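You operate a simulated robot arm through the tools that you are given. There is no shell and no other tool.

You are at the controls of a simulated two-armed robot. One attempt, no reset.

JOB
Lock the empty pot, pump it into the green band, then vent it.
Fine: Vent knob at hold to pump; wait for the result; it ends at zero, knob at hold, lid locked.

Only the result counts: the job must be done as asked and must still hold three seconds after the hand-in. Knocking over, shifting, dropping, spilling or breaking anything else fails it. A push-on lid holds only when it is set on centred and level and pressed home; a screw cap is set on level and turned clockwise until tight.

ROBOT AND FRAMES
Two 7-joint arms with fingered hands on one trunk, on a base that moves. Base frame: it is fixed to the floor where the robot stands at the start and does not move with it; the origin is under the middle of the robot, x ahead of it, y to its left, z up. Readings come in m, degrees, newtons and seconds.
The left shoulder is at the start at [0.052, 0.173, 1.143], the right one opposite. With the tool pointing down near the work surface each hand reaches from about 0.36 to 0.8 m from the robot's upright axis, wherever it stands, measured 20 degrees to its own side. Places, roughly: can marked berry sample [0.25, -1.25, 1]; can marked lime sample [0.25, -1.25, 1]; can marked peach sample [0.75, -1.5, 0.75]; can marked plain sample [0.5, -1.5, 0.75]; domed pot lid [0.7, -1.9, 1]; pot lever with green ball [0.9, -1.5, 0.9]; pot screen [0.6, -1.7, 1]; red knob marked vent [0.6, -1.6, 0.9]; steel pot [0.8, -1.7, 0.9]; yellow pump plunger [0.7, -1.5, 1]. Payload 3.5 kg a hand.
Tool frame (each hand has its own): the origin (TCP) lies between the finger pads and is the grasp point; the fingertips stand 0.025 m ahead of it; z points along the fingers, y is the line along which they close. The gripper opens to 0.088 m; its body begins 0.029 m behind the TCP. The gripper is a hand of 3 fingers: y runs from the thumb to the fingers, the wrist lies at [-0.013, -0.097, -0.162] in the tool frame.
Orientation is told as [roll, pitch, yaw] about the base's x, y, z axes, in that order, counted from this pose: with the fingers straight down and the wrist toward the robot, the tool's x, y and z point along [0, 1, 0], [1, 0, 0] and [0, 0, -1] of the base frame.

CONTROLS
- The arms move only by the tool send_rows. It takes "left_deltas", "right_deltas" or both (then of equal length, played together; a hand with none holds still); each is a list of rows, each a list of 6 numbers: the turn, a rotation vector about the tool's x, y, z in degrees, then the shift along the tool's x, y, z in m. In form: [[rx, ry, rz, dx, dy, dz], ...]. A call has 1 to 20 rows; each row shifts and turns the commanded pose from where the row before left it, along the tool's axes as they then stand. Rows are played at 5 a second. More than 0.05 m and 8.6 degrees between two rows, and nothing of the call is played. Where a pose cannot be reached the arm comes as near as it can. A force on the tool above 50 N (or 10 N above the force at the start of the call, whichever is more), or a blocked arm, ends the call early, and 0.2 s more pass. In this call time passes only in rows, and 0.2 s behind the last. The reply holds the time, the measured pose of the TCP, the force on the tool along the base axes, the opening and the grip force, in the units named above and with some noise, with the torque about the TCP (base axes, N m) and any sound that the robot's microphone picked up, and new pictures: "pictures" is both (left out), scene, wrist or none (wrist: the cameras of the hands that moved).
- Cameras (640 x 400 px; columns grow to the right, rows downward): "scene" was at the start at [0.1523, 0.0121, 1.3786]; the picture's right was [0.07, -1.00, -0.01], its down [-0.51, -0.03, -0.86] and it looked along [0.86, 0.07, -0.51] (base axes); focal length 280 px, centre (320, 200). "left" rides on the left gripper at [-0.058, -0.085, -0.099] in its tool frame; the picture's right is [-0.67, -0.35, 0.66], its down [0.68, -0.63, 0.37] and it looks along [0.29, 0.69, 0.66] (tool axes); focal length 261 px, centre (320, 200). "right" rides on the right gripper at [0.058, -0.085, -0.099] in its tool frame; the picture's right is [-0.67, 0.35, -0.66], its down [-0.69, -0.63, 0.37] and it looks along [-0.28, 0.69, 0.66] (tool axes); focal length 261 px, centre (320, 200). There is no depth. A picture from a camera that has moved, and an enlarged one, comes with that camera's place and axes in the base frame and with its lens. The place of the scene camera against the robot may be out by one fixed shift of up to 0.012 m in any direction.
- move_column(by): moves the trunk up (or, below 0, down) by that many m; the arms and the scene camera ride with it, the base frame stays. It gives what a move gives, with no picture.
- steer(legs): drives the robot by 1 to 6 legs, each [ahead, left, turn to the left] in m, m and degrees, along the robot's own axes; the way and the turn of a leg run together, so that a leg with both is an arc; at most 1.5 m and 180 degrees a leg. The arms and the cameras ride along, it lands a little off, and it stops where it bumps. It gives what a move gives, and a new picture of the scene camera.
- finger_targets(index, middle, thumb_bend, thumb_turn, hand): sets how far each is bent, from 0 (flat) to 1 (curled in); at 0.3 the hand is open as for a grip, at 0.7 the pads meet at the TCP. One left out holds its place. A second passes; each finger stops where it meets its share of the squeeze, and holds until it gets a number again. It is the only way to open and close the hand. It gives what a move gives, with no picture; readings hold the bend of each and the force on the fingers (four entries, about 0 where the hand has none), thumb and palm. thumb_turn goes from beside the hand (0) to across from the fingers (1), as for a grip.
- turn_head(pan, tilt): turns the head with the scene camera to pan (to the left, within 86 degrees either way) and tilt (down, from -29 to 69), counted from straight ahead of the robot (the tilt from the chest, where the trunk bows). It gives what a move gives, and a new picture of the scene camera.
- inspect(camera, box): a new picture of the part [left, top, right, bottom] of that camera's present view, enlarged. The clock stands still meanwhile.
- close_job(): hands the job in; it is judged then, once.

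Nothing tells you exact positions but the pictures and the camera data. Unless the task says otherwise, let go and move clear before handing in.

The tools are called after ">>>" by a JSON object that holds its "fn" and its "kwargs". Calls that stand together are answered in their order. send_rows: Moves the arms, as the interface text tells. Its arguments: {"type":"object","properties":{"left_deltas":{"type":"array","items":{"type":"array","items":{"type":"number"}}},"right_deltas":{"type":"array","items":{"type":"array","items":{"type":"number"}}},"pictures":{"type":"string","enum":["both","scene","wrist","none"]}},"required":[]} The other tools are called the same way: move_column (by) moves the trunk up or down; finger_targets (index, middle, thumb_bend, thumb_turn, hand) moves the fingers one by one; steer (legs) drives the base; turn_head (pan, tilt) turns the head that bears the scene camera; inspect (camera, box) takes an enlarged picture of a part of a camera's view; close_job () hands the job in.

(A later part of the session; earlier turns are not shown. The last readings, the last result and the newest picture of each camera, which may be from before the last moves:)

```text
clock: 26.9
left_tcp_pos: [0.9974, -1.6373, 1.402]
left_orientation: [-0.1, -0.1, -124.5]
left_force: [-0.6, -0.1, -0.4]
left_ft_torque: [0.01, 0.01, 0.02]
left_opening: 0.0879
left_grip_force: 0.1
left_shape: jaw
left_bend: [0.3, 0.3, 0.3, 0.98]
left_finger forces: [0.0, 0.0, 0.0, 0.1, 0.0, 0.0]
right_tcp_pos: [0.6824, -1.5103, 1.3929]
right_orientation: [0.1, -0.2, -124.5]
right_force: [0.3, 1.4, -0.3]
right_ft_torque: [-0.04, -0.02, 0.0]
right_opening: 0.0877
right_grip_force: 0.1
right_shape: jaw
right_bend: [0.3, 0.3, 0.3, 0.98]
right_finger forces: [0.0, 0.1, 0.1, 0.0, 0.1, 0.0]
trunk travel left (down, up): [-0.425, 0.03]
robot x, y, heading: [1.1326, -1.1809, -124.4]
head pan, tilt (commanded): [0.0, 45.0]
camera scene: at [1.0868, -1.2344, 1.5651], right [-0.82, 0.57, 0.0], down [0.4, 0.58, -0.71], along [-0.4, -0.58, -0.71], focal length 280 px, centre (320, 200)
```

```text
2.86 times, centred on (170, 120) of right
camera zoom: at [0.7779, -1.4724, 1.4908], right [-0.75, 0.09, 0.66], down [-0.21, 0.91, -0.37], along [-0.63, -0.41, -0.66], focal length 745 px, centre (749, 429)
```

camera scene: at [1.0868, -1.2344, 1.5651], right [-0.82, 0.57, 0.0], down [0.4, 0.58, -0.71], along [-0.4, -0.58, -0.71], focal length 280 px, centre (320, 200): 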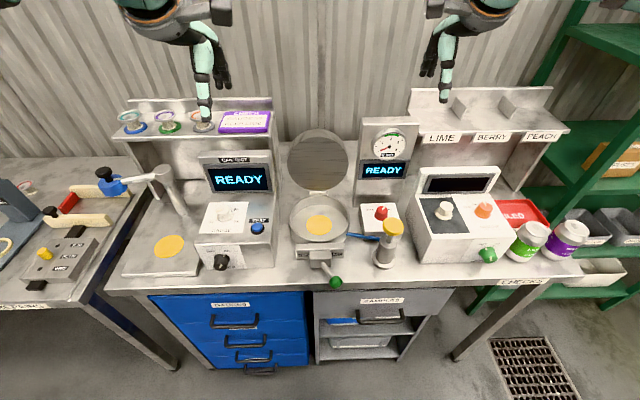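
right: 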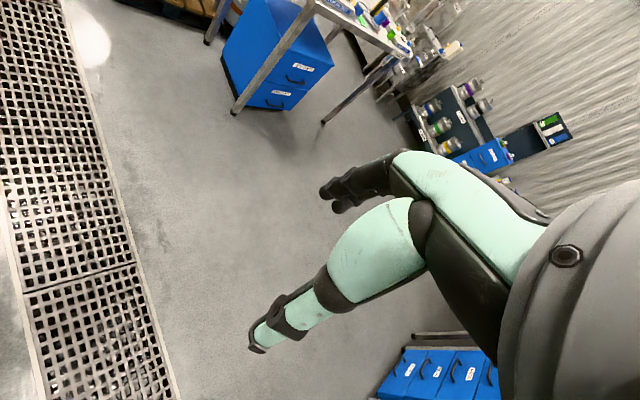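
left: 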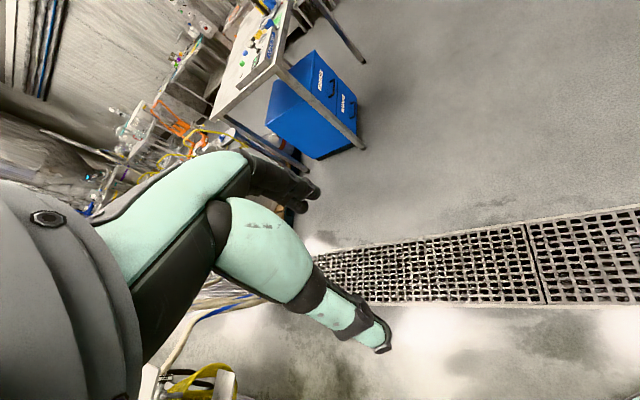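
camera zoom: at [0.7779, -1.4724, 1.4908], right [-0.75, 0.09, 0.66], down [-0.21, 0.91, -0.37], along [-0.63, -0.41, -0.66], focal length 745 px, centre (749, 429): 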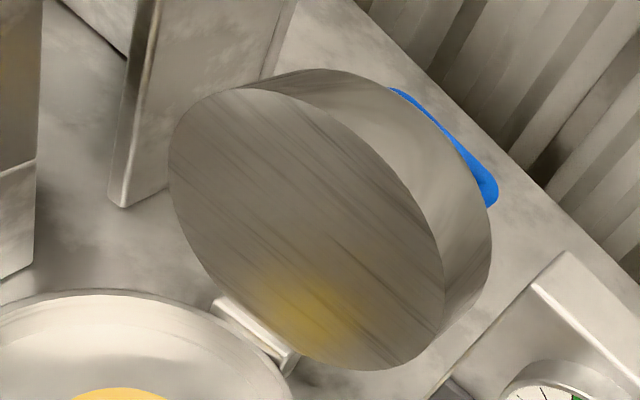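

The lid stands a little past vertical on a rear hinge (its top near z≈1.14, with a blue handle behind), and the knob points at VENT. I need to be about 10 cm closer to hook the lid from behind with the left hand.

>>> {"fn": "steer", "kwargs": {"legs": [[0.1, 0.0, 0.5]]}}

>>> {"fn": "turn_head", "kwargs": {"pan": 0, "tilt": 45}}

>>> {"fn": "inspect", "kwargs": {"camera": "left", "box": [0, 0, 640, 400]}}

>>> {"fn": "inspect", "kwargs": {"camera": "right", "box": [0, 0, 640, 400]}}

```text
clock: 28.1
left_tcp_pos: [0.952, -1.7164, 1.4049]
left_orientation: [-0.1, -0.4, -123.9]
left_force: [0.4, 0.3, 0.4]
left_ft_torque: [-0.02, -0.03, -0.02]
left_opening: 0.0878
left_grip_force: 0.0
left_shape: jaw
left_bend: [0.3, 0.3, 0.3, 0.98]
left_finger forces: [0.0, 0.1, 0.0, 0.0, 0.0, 0.1]
right_tcp_pos: [0.6356, -1.5916, 1.3953]
right_orientation: [0.0, -0.4, -123.9]
right_force: [0.1, 1.0, 0.1]
right_ft_torque: [0.0, 0.03, 0.02]
right_opening: 0.0876
right_grip_force: 0.1
right_shape: jaw
right_bend: [0.3, 0.3, 0.3, 0.98]
right_finger forces: [0.0, 0.0, 0.0, 0.0, 0.1, 0.1]
trunk travel left (down, up): [-0.425, 0.03]
robot x, y, heading: [1.0773, -1.2657, -124.1]
head pan, tilt (commanded): [0.0, 45.0]
camera scene: at [1.0367, -1.3114, 1.5655], right [-0.83, 0.56, 0.0], down [0.39, 0.58, -0.71], along [-0.4, -0.59, -0.7], focal length 280 px, centre (320, 200)
```

scene: 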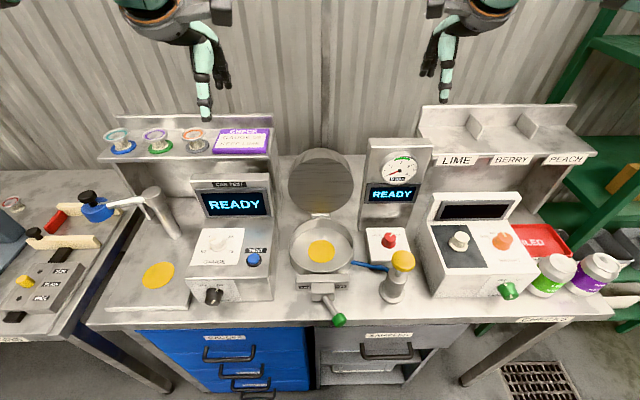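

```text
clock: 28.7
left_tcp_pos: [0.9504, -1.7198, 1.4035]
left_orientation: [-0.1, -0.2, -124.0]
left_force: [0.3, -0.4, 0.8]
left_ft_torque: [-0.01, -0.01, 0.0]
left_opening: 0.0876
left_grip_force: 0.1
left_shape: jaw
left_bend: [0.3, 0.3, 0.3, 0.98]
left_finger forces: [0.0, 0.1, 0.0, 0.1, 0.0, 0.0]
right_tcp_pos: [0.6329, -1.5956, 1.393]
right_orientation: [0.0, -0.3, -124.0]
right_force: [-0.8, -0.3, -0.2]
right_ft_torque: [0.01, 0.03, 0.04]
right_opening: 0.0875
right_grip_force: 0.0
right_shape: jaw
right_bend: [0.3, 0.3, 0.3, 0.98]
right_finger forces: [0.0, 0.0, 0.0, 0.0, 0.0, 0.1]
trunk travel left (down, up): [-0.425, 0.03]
robot x, y, heading: [1.0832, -1.2637, -123.9]
head pan, tilt (commanded): [0.0, 45.0]
camera scene: at [1.0345, -1.315, 1.5653], right [-0.83, 0.56, 0.0], down [0.39, 0.59, -0.71], along [-0.39, -0.59, -0.71], focal length 280 px, centre (320, 200)
```

scene: 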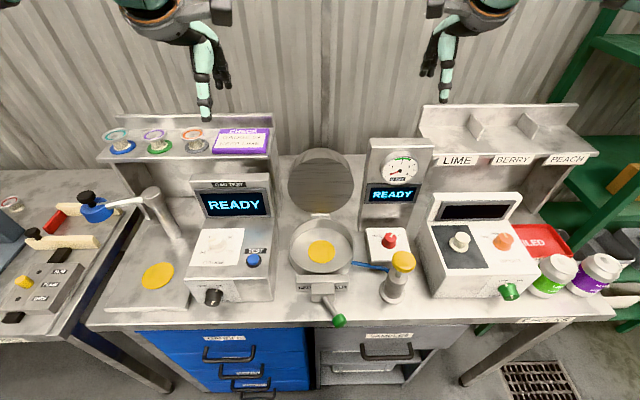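

```text
1.00 times, centred on (320, 200) of left (not enlarged: the box is as wide or as high as the picture)
camera zoom: at [0.9485, -1.6164, 1.5032], right [-0.36, 0.66, -0.66], down [0.92, 0.14, -0.37], along [-0.15, -0.74, -0.66], focal length 261 px, centre (320, 200)
```

zoom: 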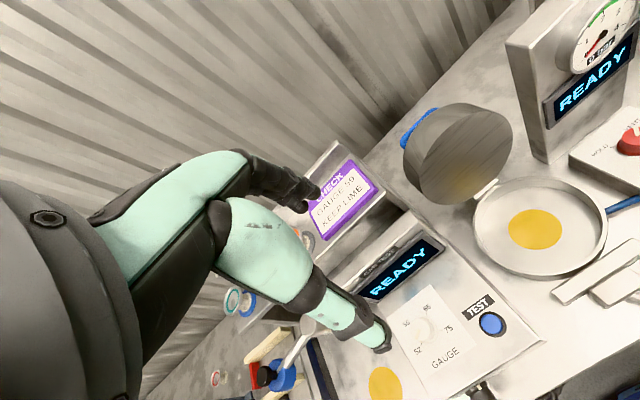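

```text
1.00 times, centred on (320, 200) of right (not enlarged: the box is as wide or as high as the picture)
camera zoom: at [0.7281, -1.5564, 1.4922], right [-0.75, 0.09, 0.66], down [-0.22, 0.9, -0.37], along [-0.63, -0.42, -0.66], focal length 261 px, centre (320, 200)
```

zoom: 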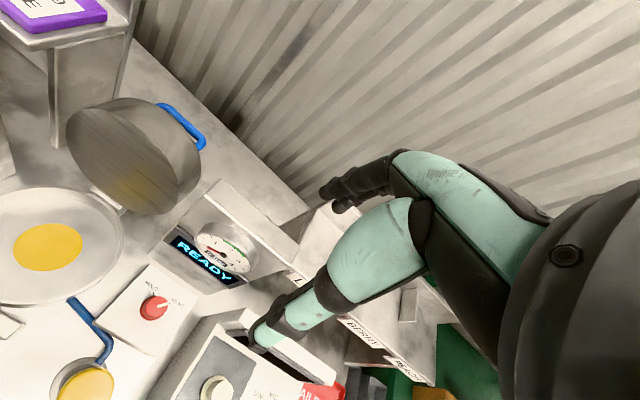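

>>> {"fn": "inspect", "kwargs": {"camera": "left", "box": [380, 80, 540, 220]}}

>>> {"fn": "inspect", "kwargs": {"camera": "right", "box": [40, 80, 240, 230]}}

```text
2.86 times, centred on (460, 150) of left
camera zoom: at [0.9485, -1.6164, 1.5032], right [-0.36, 0.66, -0.66], down [0.92, 0.14, -0.37], along [-0.15, -0.74, -0.66], focal length 745 px, centre (-80, 343)
```

zoom: 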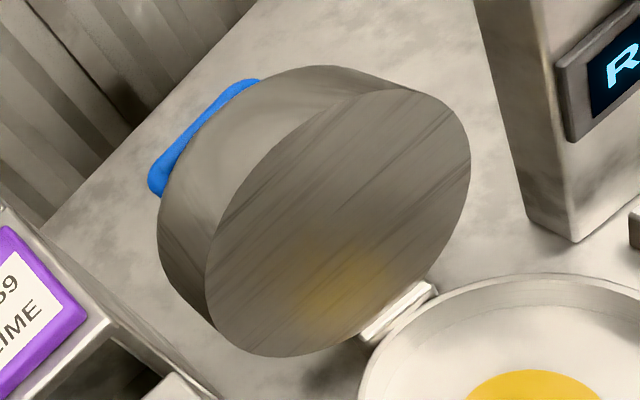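

```text
2.67 times, centred on (140, 155) of right
camera zoom: at [0.7281, -1.5564, 1.4922], right [-0.75, 0.09, 0.66], down [-0.22, 0.9, -0.37], along [-0.63, -0.42, -0.66], focal length 695 px, centre (800, 320)
```

zoom: 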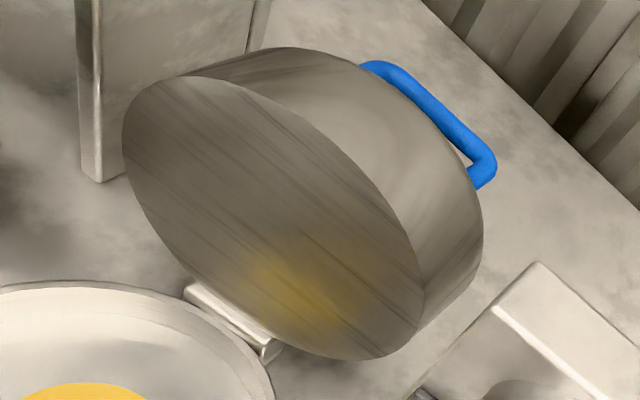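

The lid's handle is at about 0.24 m behind the pot centre at z≈1.06, and the lid's top edge is near z≈1.15, so the lid is about vertical. I'll tuck the left thumb aside and bring the left hand over the lid at height.

>>> {"fn": "finger_targets", "kwargs": {"hand": "left", "thumb_turn": 0, "thumb_bend": 0}}

>>> {"fn": "send_rows", "kwargs": {"left_deltas": [[0, 0, 0, -0.025, 0.035, 0], [0, 0, 0, -0.025, 0.035, 0], [0, 0, 0, -0.025, 0.035, 0], [0, 0, 0, -0.025, 0.035, 0], [0, 0, 0, -0.025, 0.035, 0], [0, 0, 0, -0.025, 0.035, 0]], "pictures": "both"}}

```text
clock: 29.7
left_tcp_pos: [0.9446, -1.7248, 1.4003]
left_orientation: [0.0, -0.1, -123.7]
left_force: [-0.4, 0.7, 0.1]
left_ft_torque: [-0.01, -0.02, 0.01]
left_opening: 0.1301
left_grip_force: 0.0
left_shape: fingers
left_bend: [0.3, 0.3, 0.0, 0.0]
left_finger forces: [0.1, 0.0, 0.0, 0.0, 0.0, 0.1]
right_tcp_pos: [0.6301, -1.5997, 1.392]
right_orientation: [0.0, 0.0, -123.9]
right_force: [-0.5, -0.2, -0.9]
right_ft_torque: [-0.03, -0.01, 0.01]
right_opening: 0.0874
right_grip_force: 0.1
right_shape: jaw
right_bend: [0.3, 0.3, 0.3, 0.98]
right_finger forces: [0.0, 0.0, 0.1, 0.1, 0.0, 0.1]
trunk travel left (down, up): [-0.425, 0.03]
robot x, y, heading: [1.0771, -1.2666, -123.9]
head pan, tilt (commanded): [0.0, 45.0]
```

```text
clock: 31.1
left_tcp_pos: [0.7221, -1.8038, 1.3987]
left_orientation: [0.2, -0.1, -124.1]
left_force: [-0.1, 0.3, -0.4]
left_ft_torque: [-0.03, -0.01, -0.03]
left_opening: 0.1301
left_grip_force: 0.1
left_shape: fingers
left_bend: [0.3, 0.3, 0.0, 0.0]
left_finger forces: [0.1, 0.0, 0.0, 0.1, 0.0, 0.2]
left hand out of reach, approached as far as the arm can: row 6
right_tcp_pos: [0.6287, -1.5959, 1.3909]
right_orientation: [0.2, 0.0, -123.9]
right_force: [0.2, -0.3, 0.4]
right_ft_torque: [0.02, -0.02, -0.02]
right_opening: 0.0876
right_grip_force: 0.2
right_shape: jaw
right_bend: [0.3, 0.3, 0.3, 0.98]
right_finger forces: [0.0, 0.0, 0.0, 0.0, 0.1, 0.0]
trunk travel left (down, up): [-0.425, 0.03]
robot x, y, heading: [1.0793, -1.262, -123.8]
head pan, tilt (commanded): [0.0, 45.0]
camera scene: at [1.0283, -1.3166, 1.565], right [-0.83, 0.56, 0.0], down [0.4, 0.59, -0.7], along [-0.39, -0.59, -0.71], focal length 280 px, centre (320, 200)
camera left: at [0.7208, -1.6996, 1.4981], right [-0.36, 0.66, -0.66], down [0.92, 0.14, -0.36], along [-0.15, -0.74, -0.66], focal length 261 px, centre (320, 200)
```

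scene: 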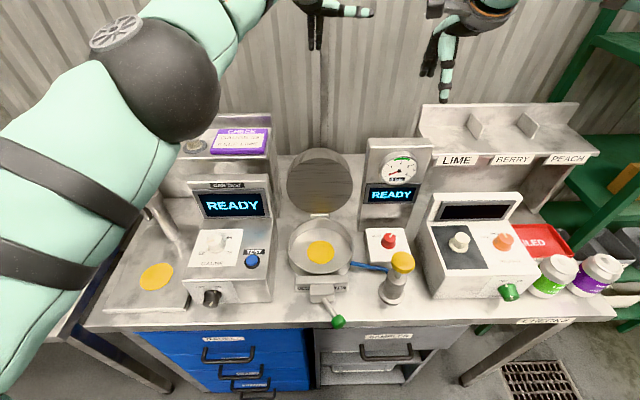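
left: 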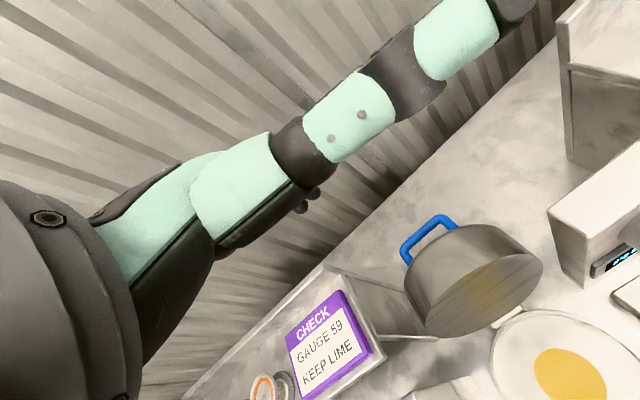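

With the thumb turned aside it sticks out toward the gauge post, so I'll keep it opposed but flat, which straddles wider. The reach is marginal here, so I'll also shift the base slightly right and forward.

>>> {"fn": "finger_targets", "kwargs": {"hand": "left", "thumb_turn": 1, "thumb_bend": 0}}

>>> {"fn": "steer", "kwargs": {"legs": [[0.03, -0.1, 0]]}}

>>> {"fn": "inspect", "kwargs": {"camera": "left", "box": [0, 0, 640, 400]}}

```text
clock: 32.1
left_tcp_pos: [0.7278, -1.8064, 1.3988]
left_orientation: [0.0, -0.1, -123.9]
left_force: [0.8, -0.1, 0.4]
left_ft_torque: [-0.04, -0.02, 0.0]
left_opening: 0.1008
left_grip_force: 0.1
left_shape: fingers
left_bend: [0.3, 0.3, 0.0, 0.95]
left_finger forces: [0.1, 0.0, 0.0, 0.0, 0.0, 0.0]
right_tcp_pos: [0.6311, -1.5977, 1.3918]
right_orientation: [-0.1, 0.1, -123.9]
right_force: [-0.4, -0.4, -1.1]
right_ft_torque: [0.0, 0.01, 0.0]
right_opening: 0.0877
right_grip_force: 0.1
right_shape: jaw
right_bend: [0.3, 0.3, 0.3, 0.98]
right_finger forces: [0.1, 0.1, 0.1, 0.0, 0.1, 0.0]
trunk travel left (down, up): [-0.425, 0.03]
robot x, y, heading: [1.0795, -1.2656, -123.7]
head pan, tilt (commanded): [0.0, 45.0]
```

```text
clock: 33.2
left_tcp_pos: [0.632, -1.7758, 1.4009]
left_orientation: [-0.3, -0.2, -123.8]
left_force: [1.6, -0.2, 0.0]
left_ft_torque: [0.0, 0.02, -0.01]
left_opening: 0.1008
left_grip_force: 0.1
left_shape: fingers
left_bend: [0.3, 0.3, 0.0, 0.95]
left_finger forces: [0.0, 0.0, 0.0, 0.0, 0.1, 0.0]
right_tcp_pos: [0.5387, -1.5688, 1.3926]
right_orientation: [-0.3, -0.1, -123.8]
right_force: [0.8, -0.6, 0.4]
right_ft_torque: [0.01, 0.02, -0.02]
right_opening: 0.0873
right_grip_force: 0.0
right_shape: jaw
right_bend: [0.3, 0.3, 0.3, 0.98]
right_finger forces: [0.0, 0.0, 0.0, 0.0, 0.0, 0.0]
trunk travel left (down, up): [-0.425, 0.03]
robot x, y, heading: [0.9777, -1.2292, -123.6]
head pan, tilt (commanded): [0.0, 45.0]
camera scene: at [0.9397, -1.2897, 1.5652], right [-0.83, 0.56, 0.01], down [0.39, 0.59, -0.71], along [-0.4, -0.58, -0.71], focal length 280 px, centre (320, 200)
```

scene: 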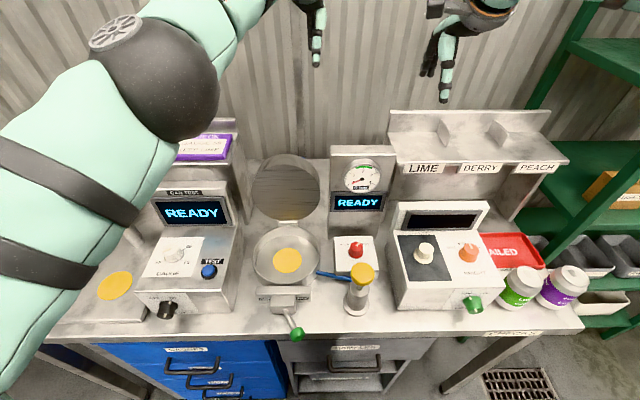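

```text
1.00 times, centred on (320, 200) of left (not enlarged: the box is as wide or as high as the picture)
camera zoom: at [0.6324, -1.6736, 1.4998], right [-0.37, 0.66, -0.65], down [0.92, 0.14, -0.37], along [-0.15, -0.74, -0.66], focal length 261 px, centre (320, 200)
```

zoom: 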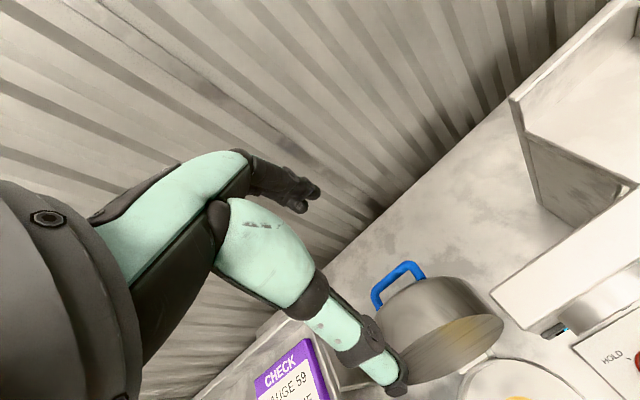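

The base is now 0.50 m from the pot with the pot on my left. I'll bring the left hand back over the lid centre and lower it partway to check the straddle.

>>> {"fn": "send_rows", "kwargs": {"left_deltas": [[0, 0, 0, 0.0425, 0.003, 0], [0, 0, 0, 0.0425, 0.003, 0], [0, 0, 0, 0, 0, 0.04], [0, 0, 0, 0, 0, 0.04], [0, 0, 0, 0, 0, 0.04], [0, 0, 0, 0, 0, 0.03]], "pictures": "both"}}

```text
clock: 34.6
left_tcp_pos: [0.6936, -1.827, 1.2504]
left_orientation: [-0.1, -0.1, -123.7]
left_force: [-0.1, -0.3, 0.1]
left_ft_torque: [0.02, -0.01, 0.0]
left_opening: 0.1007
left_grip_force: 0.0
left_shape: fingers
left_bend: [0.3, 0.3, 0.0, 0.95]
left_finger forces: [0.0, 0.1, 0.0, 0.1, 0.0, 0.0]
right_tcp_pos: [0.5314, -1.5674, 1.3914]
right_orientation: [0.0, 0.1, -123.7]
right_force: [0.0, -0.4, 0.3]
right_ft_torque: [0.01, 0.01, -0.02]
right_opening: 0.0876
right_grip_force: 0.0
right_shape: jaw
right_bend: [0.3, 0.3, 0.3, 0.98]
right_finger forces: [0.0, 0.1, 0.0, 0.0, 0.0, 0.1]
trunk travel left (down, up): [-0.425, 0.03]
robot x, y, heading: [0.9784, -1.2317, -123.6]
head pan, tilt (commanded): [0.0, 45.0]
camera scene: at [0.932, -1.2875, 1.565], right [-0.83, 0.56, 0.0], down [0.4, 0.59, -0.7], along [-0.39, -0.59, -0.71], focal length 280 px, centre (320, 200)
camera left: at [0.6921, -1.7236, 1.3499], right [-0.36, 0.66, -0.66], down [0.92, 0.14, -0.37], along [-0.15, -0.74, -0.66], focal length 261 px, centre (320, 200)
```

scene: 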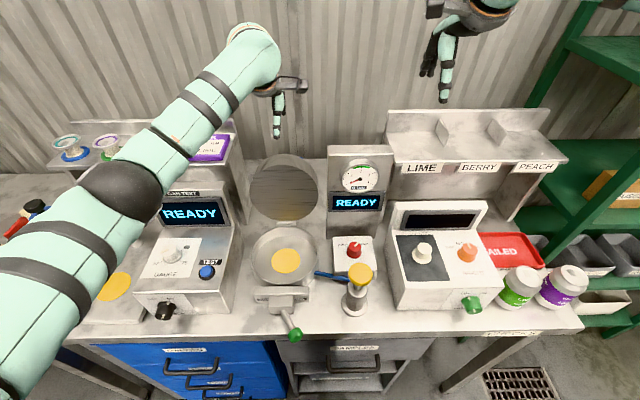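
left: 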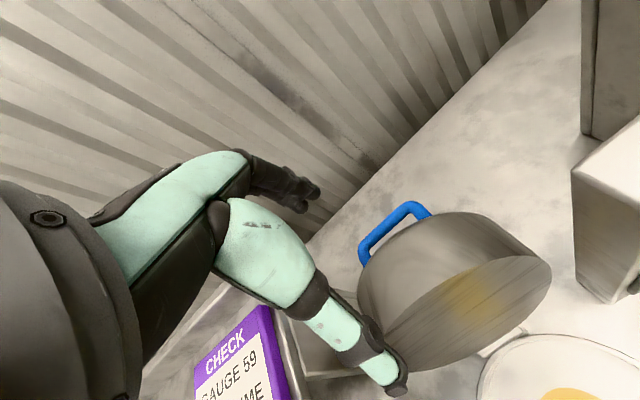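

The hand is centred over the lid (0.15 m behind the pot centre). I'll open the fingers a bit more for clearance and lower to just around the lid's top edge.

>>> {"fn": "finger_targets", "kwargs": {"hand": "left", "index": 0.12, "middle": 0.12}}

>>> {"fn": "send_rows", "kwargs": {"left_deltas": [[0, 0, 0, 0.003, -0.004, 0.03], [0, 0, 0, 0, 0, 0.03]], "pictures": "wrist"}}

```text
clock: 35.6
left_tcp_pos: [0.6926, -1.8264, 1.2497]
left_orientation: [0.0, 0.0, -123.8]
left_force: [0.8, -0.3, -1.3]
left_ft_torque: [0.01, -0.01, 0.02]
left_opening: 0.1207
left_grip_force: 0.0
left_shape: fingers
left_bend: [0.12, 0.12, 0.0, 0.95]
left_finger forces: [0.1, 0.1, 0.0, 0.0, 0.0, 0.0]
right_tcp_pos: [0.531, -1.567, 1.3925]
right_orientation: [0.1, 0.0, -123.8]
right_force: [-0.8, -0.2, 0.6]
right_ft_torque: [0.0, 0.04, -0.01]
right_opening: 0.0876
right_grip_force: 0.0
right_shape: jaw
right_bend: [0.3, 0.3, 0.3, 0.98]
right_finger forces: [0.0, 0.0, 0.1, 0.1, 0.1, 0.0]
trunk travel left (down, up): [-0.425, 0.03]
robot x, y, heading: [0.9772, -1.2333, -123.8]
head pan, tilt (commanded): [0.0, 45.0]
```

```text
clock: 36.2
left_tcp_pos: [0.6968, -1.8245, 1.1882]
left_orientation: [-0.1, 0.0, -123.9]
left_force: [0.3, 0.0, 0.1]
left_ft_torque: [0.01, 0.0, -0.01]
left_opening: 0.1207
left_grip_force: 0.0
left_shape: fingers
left_bend: [0.12, 0.12, 0.0, 0.95]
left_finger forces: [0.1, 0.0, 0.0, 0.0, 0.0, 0.1]
right_tcp_pos: [0.5297, -1.5663, 1.391]
right_orientation: [0.0, -0.1, -123.7]
right_force: [0.6, 0.6, 0.8]
right_ft_torque: [0.0, -0.02, 0.0]
right_opening: 0.0875
right_grip_force: 0.1
right_shape: jaw
right_bend: [0.3, 0.3, 0.3, 0.98]
right_finger forces: [0.0, 0.0, 0.0, 0.1, 0.0, 0.0]
trunk travel left (down, up): [-0.425, 0.03]
robot x, y, heading: [0.9769, -1.2317, -123.8]
head pan, tilt (commanded): [0.0, 45.0]
camera left: at [0.6956, -1.7221, 1.2877], right [-0.36, 0.66, -0.66], down [0.92, 0.14, -0.37], along [-0.15, -0.74, -0.66], focal length 261 px, centre (320, 200)
```

left: 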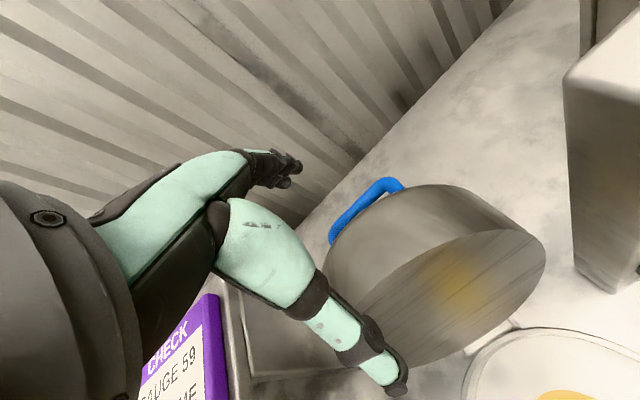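

The thumb is about 3 cm in front of the lid and the fingertips are behind its top edge. I'll lower the last few centimetres slowly.

>>> {"fn": "send_rows", "kwargs": {"left_deltas": [[0, 0, 0, 0, 0, 0.02], [0, 0, 0, 0, 0, 0.018], [0, 0, 0, 0, 0, 0.015]], "pictures": "both"}}

>>> {"fn": "inspect", "kwargs": {"camera": "scene", "box": [200, 80, 360, 200]}}

```text
clock: 37.0
left_tcp_pos: [0.697, -1.8254, 1.1359]
left_orientation: [0.0, 0.0, -123.9]
left_force: [-1.1, -0.3, 0.4]
left_ft_torque: [0.04, 0.02, 0.02]
left_opening: 0.1211
left_grip_force: 0.0
left_shape: fingers
left_bend: [0.12, 0.12, 0.0, 0.95]
left_finger forces: [0.0, 0.0, 0.0, 0.0, 0.0, 0.1]
right_tcp_pos: [0.5311, -1.5676, 1.3913]
right_orientation: [0.0, 0.0, -123.8]
right_force: [-1.0, 0.5, -0.3]
right_ft_torque: [0.01, -0.01, 0.02]
right_opening: 0.0874
right_grip_force: 0.0
right_shape: jaw
right_bend: [0.3, 0.3, 0.3, 0.98]
right_finger forces: [0.1, 0.0, 0.1, 0.1, 0.1, 0.0]
trunk travel left (down, up): [-0.425, 0.03]
robot x, y, heading: [0.9775, -1.2335, -123.7]
head pan, tilt (commanded): [0.0, 45.0]
camera scene: at [0.9317, -1.2873, 1.565], right [-0.83, 0.56, 0.0], down [0.4, 0.59, -0.7], along [-0.39, -0.59, -0.71], focal length 280 px, centre (320, 200)
camera left: at [0.6955, -1.7224, 1.2346], right [-0.36, 0.66, -0.66], down [0.92, 0.14, -0.37], along [-0.15, -0.74, -0.66], focal length 261 px, centre (320, 200)
```

scene: 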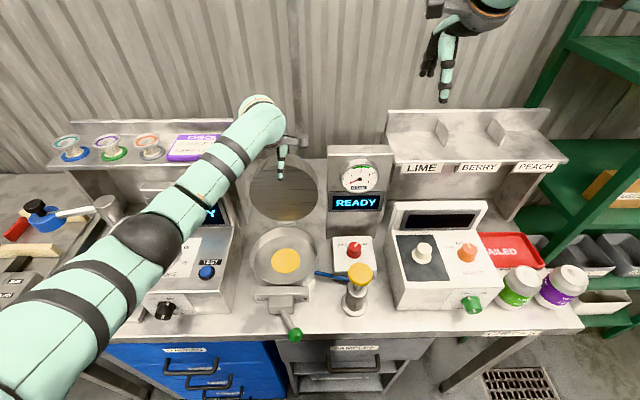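
left: 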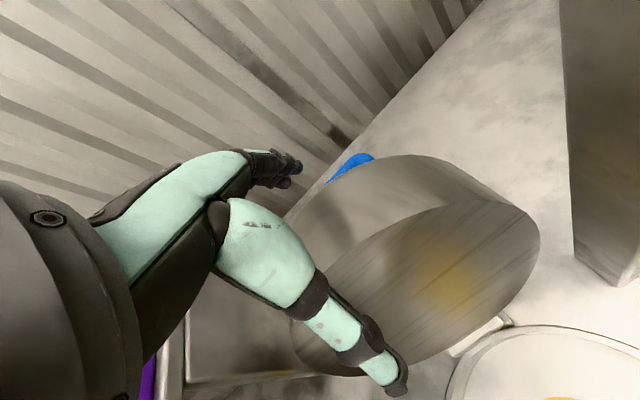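

```text
3.33 times, centred on (280, 140) of scene
camera zoom: at [0.9317, -1.2873, 1.565], right [-0.83, 0.56, 0.0], down [0.4, 0.59, -0.7], along [-0.39, -0.59, -0.71], focal length 933 px, centre (453, 400)
```

zoom: 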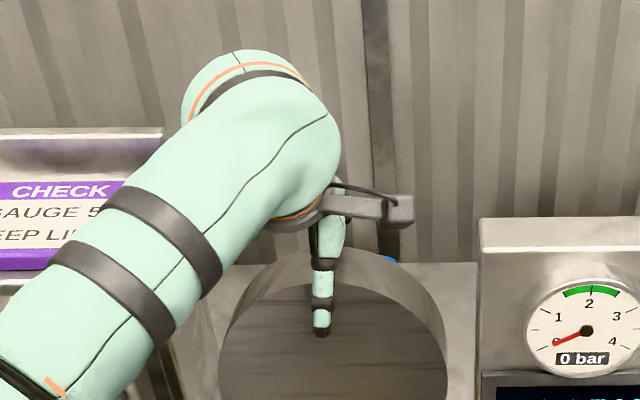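

Clear on both sides. Now I'll curl the fingers in behind the lid and pull it gently toward me.

>>> {"fn": "finger_targets", "kwargs": {"hand": "left", "index": 0.3, "middle": 0.3}}

>>> {"fn": "send_rows", "kwargs": {"left_deltas": [[0, 0, 0, 0, -0.015, 0], [0, 0, 0, 0, -0.015, 0], [0, 0, 0, 0, -0.015, 0]], "pictures": "both"}}

```text
clock: 38.0
left_tcp_pos: [0.6965, -1.825, 1.1361]
left_orientation: [0.0, -0.3, -123.8]
left_force: [-4.9, -8.5, 15.3]
left_ft_torque: [-0.95, 0.59, -0.03]
left_opening: 0.1077
left_grip_force: 9.2
left_shape: fingers
left_bend: [0.25, 0.25, 0.0, 0.95]
left_finger forces: [9.3, 10.3, 0.1, 0.1, 0.0, 0.1]
right_tcp_pos: [0.5307, -1.5671, 1.392]
right_orientation: [0.0, -0.1, -123.8]
right_force: [-0.6, -0.8, 0.2]
right_ft_torque: [-0.03, -0.01, 0.0]
right_opening: 0.0878
right_grip_force: 0.0
right_shape: jaw
right_bend: [0.3, 0.3, 0.3, 0.98]
right_finger forces: [0.1, 0.0, 0.0, 0.1, 0.1, 0.1]
trunk travel left (down, up): [-0.425, 0.03]
robot x, y, heading: [0.979, -1.2326, -123.8]
head pan, tilt (commanded): [0.0, 45.0]
```

```text
clock: 38.9
left_tcp_pos: [0.7222, -1.7864, 1.1403]
left_orientation: [0.0, -0.7, -123.9]
left_force: [-9.0, -12.2, 40.0]
left_ft_torque: [-2.61, 1.6, -0.08]
left_opening: 0.1201
left_grip_force: 20.9
left_shape: fingers
left_bend: [0.17, 0.2, 0.0, 0.95]
left_finger forces: [18.2, 24.5, 0.0, 0.1, 0.1, 0.1]
right_tcp_pos: [0.5316, -1.5645, 1.3935]
right_orientation: [0.2, -0.2, -123.8]
right_force: [0.5, -0.2, 0.0]
right_ft_torque: [0.01, -0.02, -0.01]
right_opening: 0.0878
right_grip_force: 0.0
right_shape: jaw
right_bend: [0.3, 0.3, 0.3, 0.98]
right_finger forces: [0.0, 0.0, 0.0, 0.0, 0.0, 0.0]
trunk travel left (down, up): [-0.425, 0.03]
robot x, y, heading: [0.9782, -1.233, -124.1]
head pan, tilt (commanded): [0.0, 45.0]
camera scene: at [0.9325, -1.2833, 1.5654], right [-0.83, 0.56, 0.0], down [0.39, 0.59, -0.71], along [-0.39, -0.59, -0.71], focal length 280 px, centre (320, 200)
camera left: at [0.7221, -1.6824, 1.2397], right [-0.37, 0.66, -0.66], down [0.92, 0.14, -0.37], along [-0.15, -0.74, -0.65], focal length 261 px, centre (320, 200)
```

scene: 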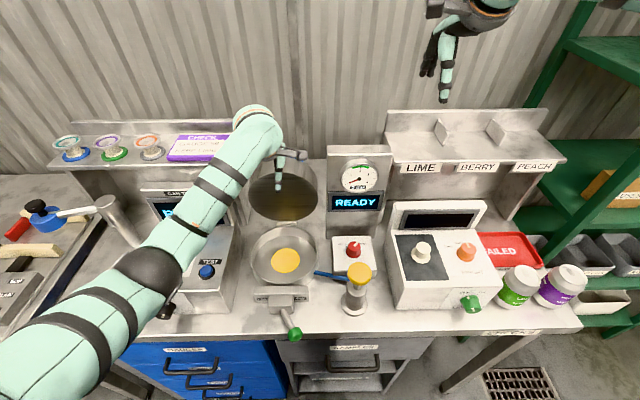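
left: 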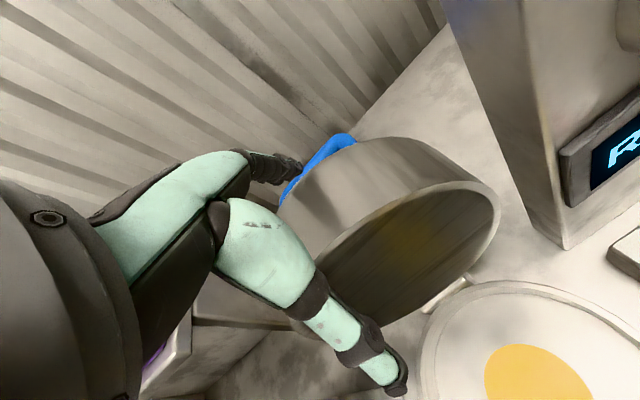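

The lid is tipping forward; the upward force means its back corner is rising into my palm. I'll raise the hand slightly and keep pulling along the arc.

>>> {"fn": "send_rows", "kwargs": {"left_deltas": [[0, 0, 0, 0, 0, -0.012], [0, 0, 0, 0, -0.012, -0.004], [0, 0, 0, 0, -0.015, 0], [0, 0, 0, 0, -0.015, 0]], "pictures": "both"}}

```text
clock: 39.9
left_tcp_pos: [0.7487, -1.7481, 1.1558]
left_orientation: [0.0, -0.5, -123.9]
left_force: [-5.1, -2.2, 38.5]
left_ft_torque: [-2.48, 1.53, -0.19]
left_opening: 0.1142
left_grip_force: 21.2
left_shape: fingers
left_bend: [0.21, 0.22, 0.0, 0.95]
left_finger forces: [13.8, 27.8, 0.0, 0.0, 0.0, 0.0]
right_tcp_pos: [0.5321, -1.5614, 1.3927]
right_orientation: [0.1, -0.3, -123.8]
right_force: [0.2, 0.0, -0.5]
right_ft_torque: [-0.03, 0.01, -0.03]
right_opening: 0.0875
right_grip_force: 0.0
right_shape: jaw
right_bend: [0.3, 0.3, 0.3, 0.98]
right_finger forces: [0.0, 0.0, 0.0, 0.0, 0.0, 0.1]
trunk travel left (down, up): [-0.425, 0.03]
robot x, y, heading: [0.9788, -1.2358, -123.8]
head pan, tilt (commanded): [0.0, 45.0]
camera scene: at [0.9335, -1.2813, 1.5655], right [-0.83, 0.56, 0.0], down [0.39, 0.59, -0.71], along [-0.39, -0.59, -0.71], focal length 280 px, centre (320, 200)
camera left: at [0.7474, -1.6444, 1.2545], right [-0.37, 0.66, -0.66], down [0.92, 0.14, -0.37], along [-0.15, -0.74, -0.65], focal length 261 px, centre (320, 200)
```

scene: 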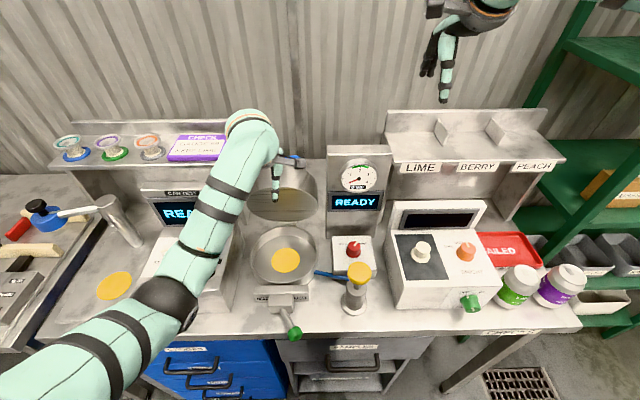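
left: 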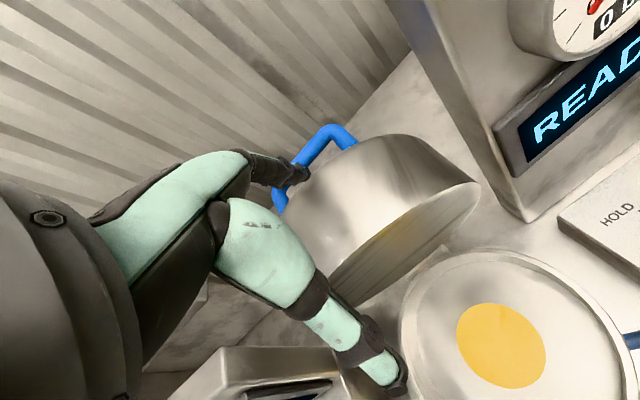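

The lid is about a third of the way over. I'll continue forward along the arc.

>>> {"fn": "send_rows", "kwargs": {"left_deltas": [[0, 0, 0, 0, -0.015, -0.003], [0, 0, 0, 0, -0.015, -0.001], [0, 0, 0, 0, -0.015, 0.0], [0, 0, 0, 0, -0.015, 0.002]], "pictures": "both"}}

```text
clock: 40.9
left_tcp_pos: [0.7822, -1.6978, 1.1558]
left_orientation: [0.0, -0.3, -123.9]
left_force: [0.4, 3.2, 29.4]
left_ft_torque: [-1.97, 1.01, -0.1]
left_opening: 0.1011
left_grip_force: 19.3
left_shape: fingers
left_bend: [0.3, 0.22, 0.0, 0.95]
left_finger forces: [2.2, 35.9, 0.1, 0.0, 0.0, 0.1]
right_tcp_pos: [0.5323, -1.5613, 1.3952]
right_orientation: [0.1, -0.3, -123.8]
right_force: [-0.2, -0.4, 0.4]
right_ft_torque: [0.0, 0.01, 0.01]
right_opening: 0.0877
right_grip_force: 0.2
right_shape: jaw
right_bend: [0.3, 0.3, 0.3, 0.98]
right_finger forces: [0.0, 0.1, 0.0, 0.0, 0.0, 0.1]
trunk travel left (down, up): [-0.425, 0.03]
robot x, y, heading: [0.9806, -1.232, -123.8]
head pan, tilt (commanded): [0.0, 45.0]
camera scene: at [0.9346, -1.2805, 1.5654], right [-0.83, 0.56, 0.0], down [0.39, 0.59, -0.71], along [-0.39, -0.59, -0.71], focal length 280 px, centre (320, 200)
camera left: at [0.7808, -1.5946, 1.2549], right [-0.36, 0.66, -0.66], down [0.92, 0.14, -0.37], along [-0.15, -0.74, -0.66], focal length 261 px, centre (320, 200)
```

scene: 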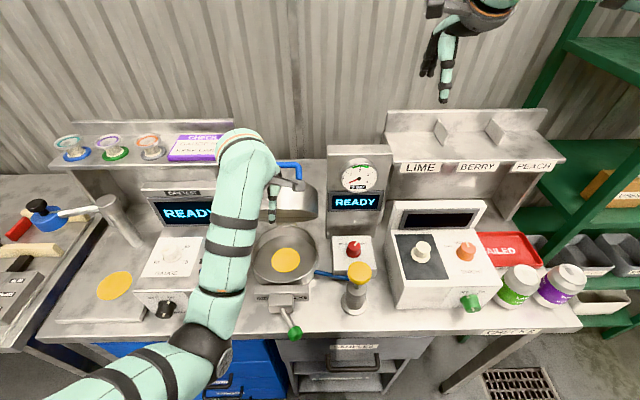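
left: 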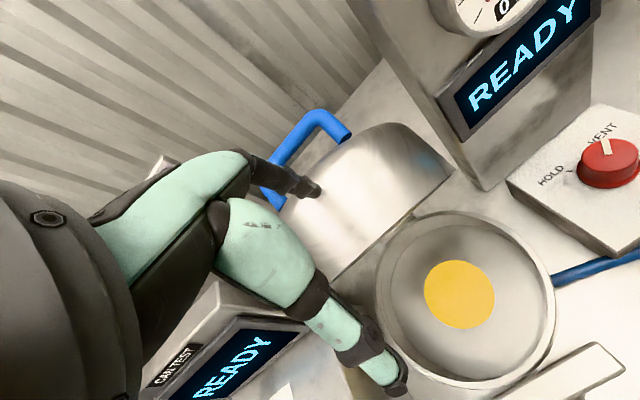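

The lid is past halfway. I'll lift the hand a little to see whether the lid stays or falls by itself.

>>> {"fn": "send_rows", "kwargs": {"left_deltas": [[0, 0, 0, 0, 0, -0.015], [0, 0, 0, 0, 0, -0.02], [0, 0, 0, 0, 0, -0.02]], "pictures": "both"}}

```text
clock: 41.9
left_tcp_pos: [0.8001, -1.724, 1.2083]
left_orientation: [3.0, -0.8, -121.4]
left_force: [-0.1, 1.0, -0.5]
left_ft_torque: [0.01, 0.0, 0.0]
left_opening: 0.1008
left_grip_force: 0.1
left_shape: fingers
left_bend: [0.3, 0.3, 0.0, 0.95]
left_finger forces: [0.1, 0.0, 0.0, 0.0, 0.0, 0.0]
right_tcp_pos: [0.5308, -1.5692, 1.3906]
right_orientation: [-0.1, 0.0, -123.7]
right_force: [-0.1, -0.2, -0.1]
right_ft_torque: [0.01, -0.01, 0.01]
right_opening: 0.0875
right_grip_force: 0.1
right_shape: jaw
right_bend: [0.3, 0.3, 0.3, 0.98]
right_finger forces: [0.0, 0.0, 0.0, 0.0, 0.0, 0.0]
trunk travel left (down, up): [-0.425, 0.03]
robot x, y, heading: [0.9809, -1.2312, -123.9]
head pan, tilt (commanded): [0.0, 45.0]
stopped in row 3 (left hand): the arm was blocked; the commanded pose is now the measured one
camera scene: at [0.9315, -1.2883, 1.5649], right [-0.83, 0.56, 0.0], down [0.4, 0.59, -0.7], along [-0.39, -0.58, -0.71], focal length 280 px, centre (320, 200)
camera left: at [0.7908, -1.6177, 1.3041], right [-0.37, 0.62, -0.7], down [0.93, 0.17, -0.34], along [-0.09, -0.77, -0.63], focal length 261 px, centre (320, 200)
```

scene: 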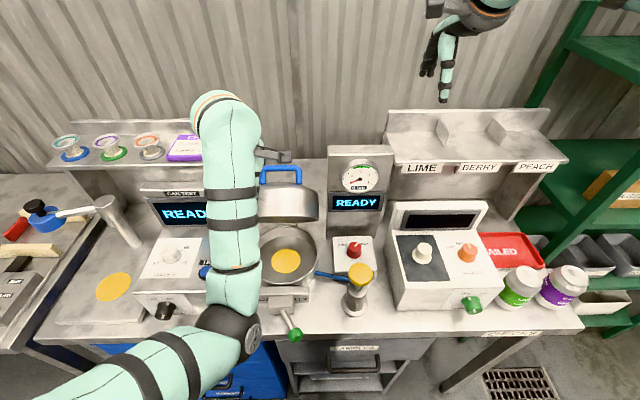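
left: 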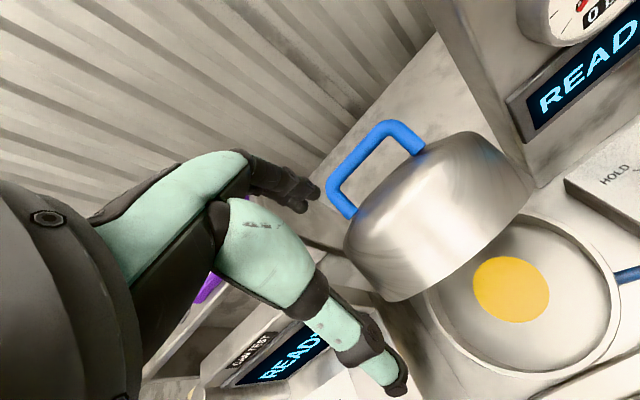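

The lid stays where I left it (it has friction), roughly half closed, with the handle pointing up and back. I'll make a closed-fingertip push shape and press the front part of the lid down.

>>> {"fn": "finger_targets", "kwargs": {"hand": "left", "index": 0.7, "middle": 0.7, "thumb_bend": 0.7, "thumb_turn": 1}}

>>> {"fn": "send_rows", "kwargs": {"left_deltas": [[0, 0, 0, 0, -0.01, -0.005], [-5, 0, 0, -0.005, -0.01, 0], [-5, 0, 0, -0.005, -0.01, 0], [-5, 0, 0, -0.005, -0.01, 0]], "pictures": "both"}}

```text
clock: 42.9
left_tcp_pos: [0.8006, -1.7234, 1.2091]
left_orientation: [3.0, -0.8, -121.4]
left_force: [0.0, 0.4, 0.8]
left_ft_torque: [0.03, -0.04, 0.02]
left_opening: 0.0
left_grip_force: 0.1
left_shape: fingers
left_bend: [0.7, 0.7, 0.7, 1.0]
left_finger forces: [0.1, 0.0, 0.1, 0.1, 0.0, 0.1]
right_tcp_pos: [0.5309, -1.5672, 1.3921]
right_orientation: [0.0, -0.1, -123.8]
right_force: [-0.3, 0.5, -0.8]
right_ft_torque: [0.01, 0.02, -0.01]
right_opening: 0.0876
right_grip_force: 0.0
right_shape: jaw
right_bend: [0.3, 0.3, 0.3, 0.98]
right_finger forces: [0.0, 0.0, 0.0, 0.1, 0.1, 0.1]
trunk travel left (down, up): [-0.425, 0.03]
robot x, y, heading: [0.9816, -1.2321, -123.9]
head pan, tilt (commanded): [0.0, 45.0]
```

```text
clock: 43.8
left_tcp_pos: [0.8427, -1.7255, 1.218]
left_orientation: [10.2, -16.6, -119.8]
left_force: [1.0, 0.0, 0.1]
left_ft_torque: [0.01, -0.01, -0.02]
left_opening: 0.0003
left_grip_force: 0.0
left_shape: fingers
left_bend: [0.7, 0.7, 0.7, 1.0]
left_finger forces: [0.0, 0.1, 0.0, 0.1, 0.0, 0.1]
right_tcp_pos: [0.5322, -1.5675, 1.3926]
right_orientation: [0.0, -0.1, -123.8]
right_force: [0.4, 0.5, -0.3]
right_ft_torque: [-0.01, 0.02, 0.01]
right_opening: 0.0876
right_grip_force: 0.1
right_shape: jaw
right_bend: [0.3, 0.3, 0.3, 0.98]
right_finger forces: [0.0, 0.0, 0.0, 0.1, 0.1, 0.0]
trunk travel left (down, up): [-0.425, 0.03]
robot x, y, heading: [0.9772, -1.2362, -123.8]
head pan, tilt (commanded): [0.0, 45.0]
stopped in row 4 (left hand): the arm was blocked; the commanded pose is now the measured one
camera scene: at [0.9325, -1.2869, 1.5651], right [-0.83, 0.56, 0.0], down [0.39, 0.59, -0.71], along [-0.39, -0.59, -0.71], focal length 280 px, centre (320, 200)
camera left: at [0.8295, -1.5952, 1.278], right [-0.41, 0.37, -0.83], down [0.91, 0.1, -0.41], along [-0.07, -0.92, -0.37], focal length 261 px, centre (320, 200)
```

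scene: 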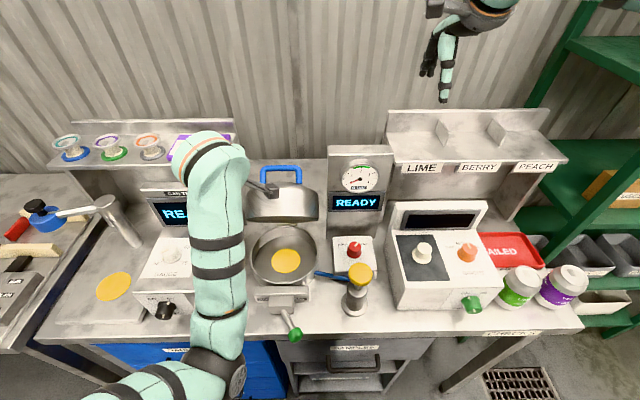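
left: 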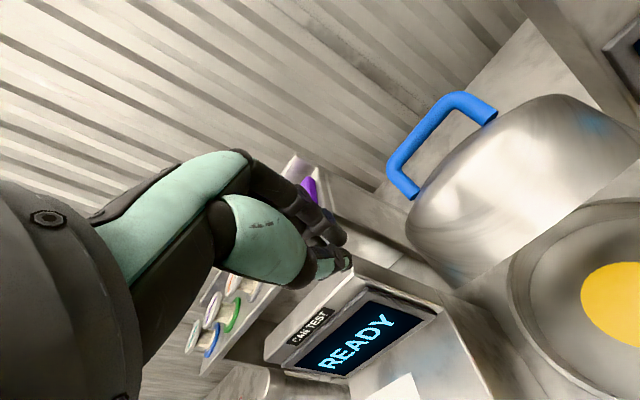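

The left arm is too cramped this close in. I'll raise the hand clear and back the base off about 12 cm to push the lid down with more room.

>>> {"fn": "send_rows", "kwargs": {"left_deltas": [[0, 0, 0, 0, 0, -0.01]], "pictures": "none"}}

>>> {"fn": "steer", "kwargs": {"legs": [[-0.12, 0, 0]]}}

```text
clock: 44.2
left_tcp_pos: [0.8485, -1.7289, 1.2273]
left_orientation: [11.9, -17.0, -119.6]
left_force: [0.0, -0.2, -0.7]
left_ft_torque: [-0.03, 0.02, -0.02]
left_opening: 0.0
left_grip_force: 0.1
left_shape: fingers
left_bend: [0.7, 0.7, 0.7, 1.0]
left_finger forces: [0.1, 0.0, 0.0, 0.0, 0.1, 0.0]
right_tcp_pos: [0.5303, -1.5676, 1.3913]
right_orientation: [0.0, -0.2, -123.8]
right_force: [-0.1, -0.2, -0.7]
right_ft_torque: [0.03, -0.01, -0.01]
right_opening: 0.0876
right_grip_force: 0.0
right_shape: jaw
right_bend: [0.3, 0.3, 0.3, 0.98]
right_finger forces: [0.0, 0.0, 0.0, 0.0, 0.0, 0.0]
trunk travel left (down, up): [-0.425, 0.03]
robot x, y, heading: [0.9783, -1.236, -123.5]
head pan, tilt (commanded): [0.0, 45.0]
```

```text
clock: 45.5
left_tcp_pos: [0.9134, -1.6317, 1.2279]
left_orientation: [11.5, -17.1, -119.4]
left_force: [0.1, 0.7, 0.6]
left_ft_torque: [0.02, 0.0, 0.0]
left_opening: 0.0
left_grip_force: 0.0
left_shape: fingers
left_bend: [0.7, 0.7, 0.7, 1.0]
left_finger forces: [0.1, 0.1, 0.0, 0.0, 0.1, 0.0]
right_tcp_pos: [0.5975, -1.4704, 1.3906]
right_orientation: [0.1, 0.1, -123.8]
right_force: [-0.5, 0.1, -0.2]
right_ft_torque: [0.01, -0.02, 0.02]
right_opening: 0.0878
right_grip_force: 0.0
right_shape: jaw
right_bend: [0.3, 0.3, 0.3, 0.98]
right_finger forces: [0.0, 0.1, 0.0, 0.1, 0.0, 0.1]
trunk travel left (down, up): [-0.425, 0.03]
robot x, y, heading: [1.0471, -1.13, -123.9]
head pan, tilt (commanded): [0.0, 45.0]
camera scene: at [0.9965, -1.1909, 1.5647], right [-0.83, 0.56, 0.0], down [0.4, 0.59, -0.7], along [-0.39, -0.58, -0.71], focal length 280 px, centre (320, 200)
```

scene: 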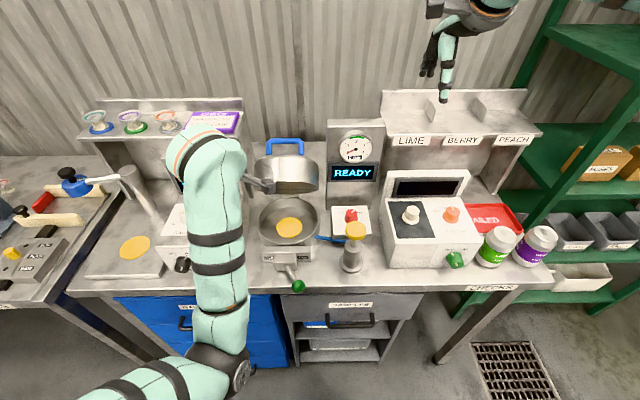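

I've backed off; the lid sits about 50° from closed with its handle up-back near z≈1.12. I'll straighten the hand orientation and bring the closed fingertips above the lid's front half.

>>> {"fn": "send_rows", "kwargs": {"left_deltas": [[-1, -6, 2.2, 0, 0, 0], [-1, -5.5, 2.2, 0, 0, 0], [0, 0, 0, -0.0175, 0.044, 0.016], [0, 0, 0, -0.0175, 0.044, 0.016], [0, 0, 0, -0.0175, 0.044, 0.016], [0, 0, 0, -0.0175, 0.044, 0.016]], "pictures": "both"}}

```text
clock: 46.9
left_tcp_pos: [0.751, -1.7443, 1.2229]
left_orientation: [1.3, -18.6, -124.1]
left_force: [-0.9, -0.1, -0.5]
left_ft_torque: [0.0, -0.05, 0.01]
left_opening: 0.0
left_grip_force: 0.1
left_shape: fingers
left_bend: [0.7, 0.7, 0.7, 1.0]
left_finger forces: [0.0, 0.0, 0.0, 0.0, 0.0, 0.1]
right_tcp_pos: [0.5978, -1.4688, 1.3921]
right_orientation: [0.0, 0.0, -123.8]
right_force: [0.3, -1.2, -0.1]
right_ft_torque: [-0.04, 0.03, 0.0]
right_opening: 0.0876
right_grip_force: 0.0
right_shape: jaw
right_bend: [0.3, 0.3, 0.3, 0.98]
right_finger forces: [0.0, 0.1, 0.1, 0.1, 0.1, 0.1]
trunk travel left (down, up): [-0.425, 0.03]
robot x, y, heading: [1.0427, -1.1323, -123.6]
head pan, tilt (commanded): [0.0, 45.0]
camera scene: at [0.9982, -1.1884, 1.565], right [-0.83, 0.56, 0.0], down [0.39, 0.59, -0.7], along [-0.39, -0.59, -0.71], focal length 280 px, centre (320, 200)
camera left: at [0.7641, -1.6187, 1.2886], right [-0.48, 0.46, -0.75], down [0.85, 0.01, -0.53], along [-0.24, -0.89, -0.4], focal length 261 px, centre (320, 200)
```

scene: 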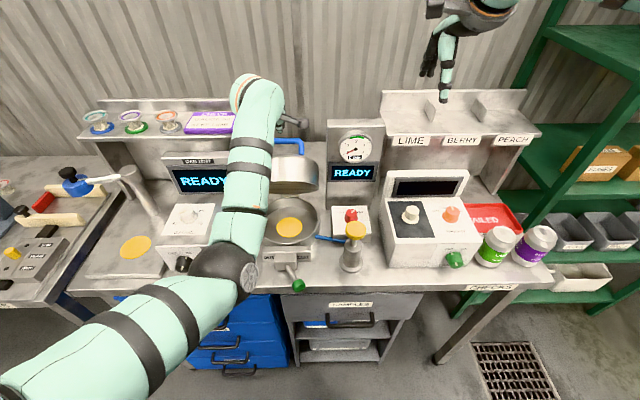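
left: 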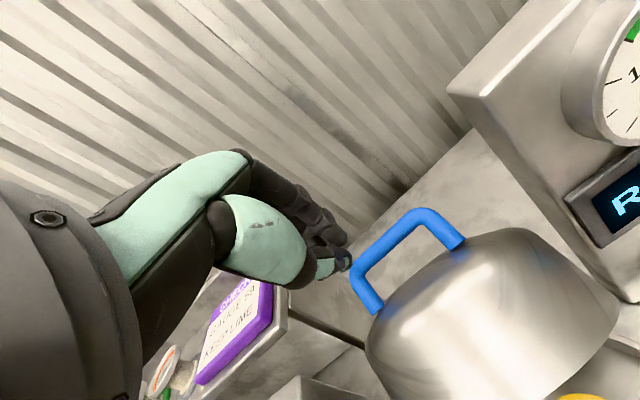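

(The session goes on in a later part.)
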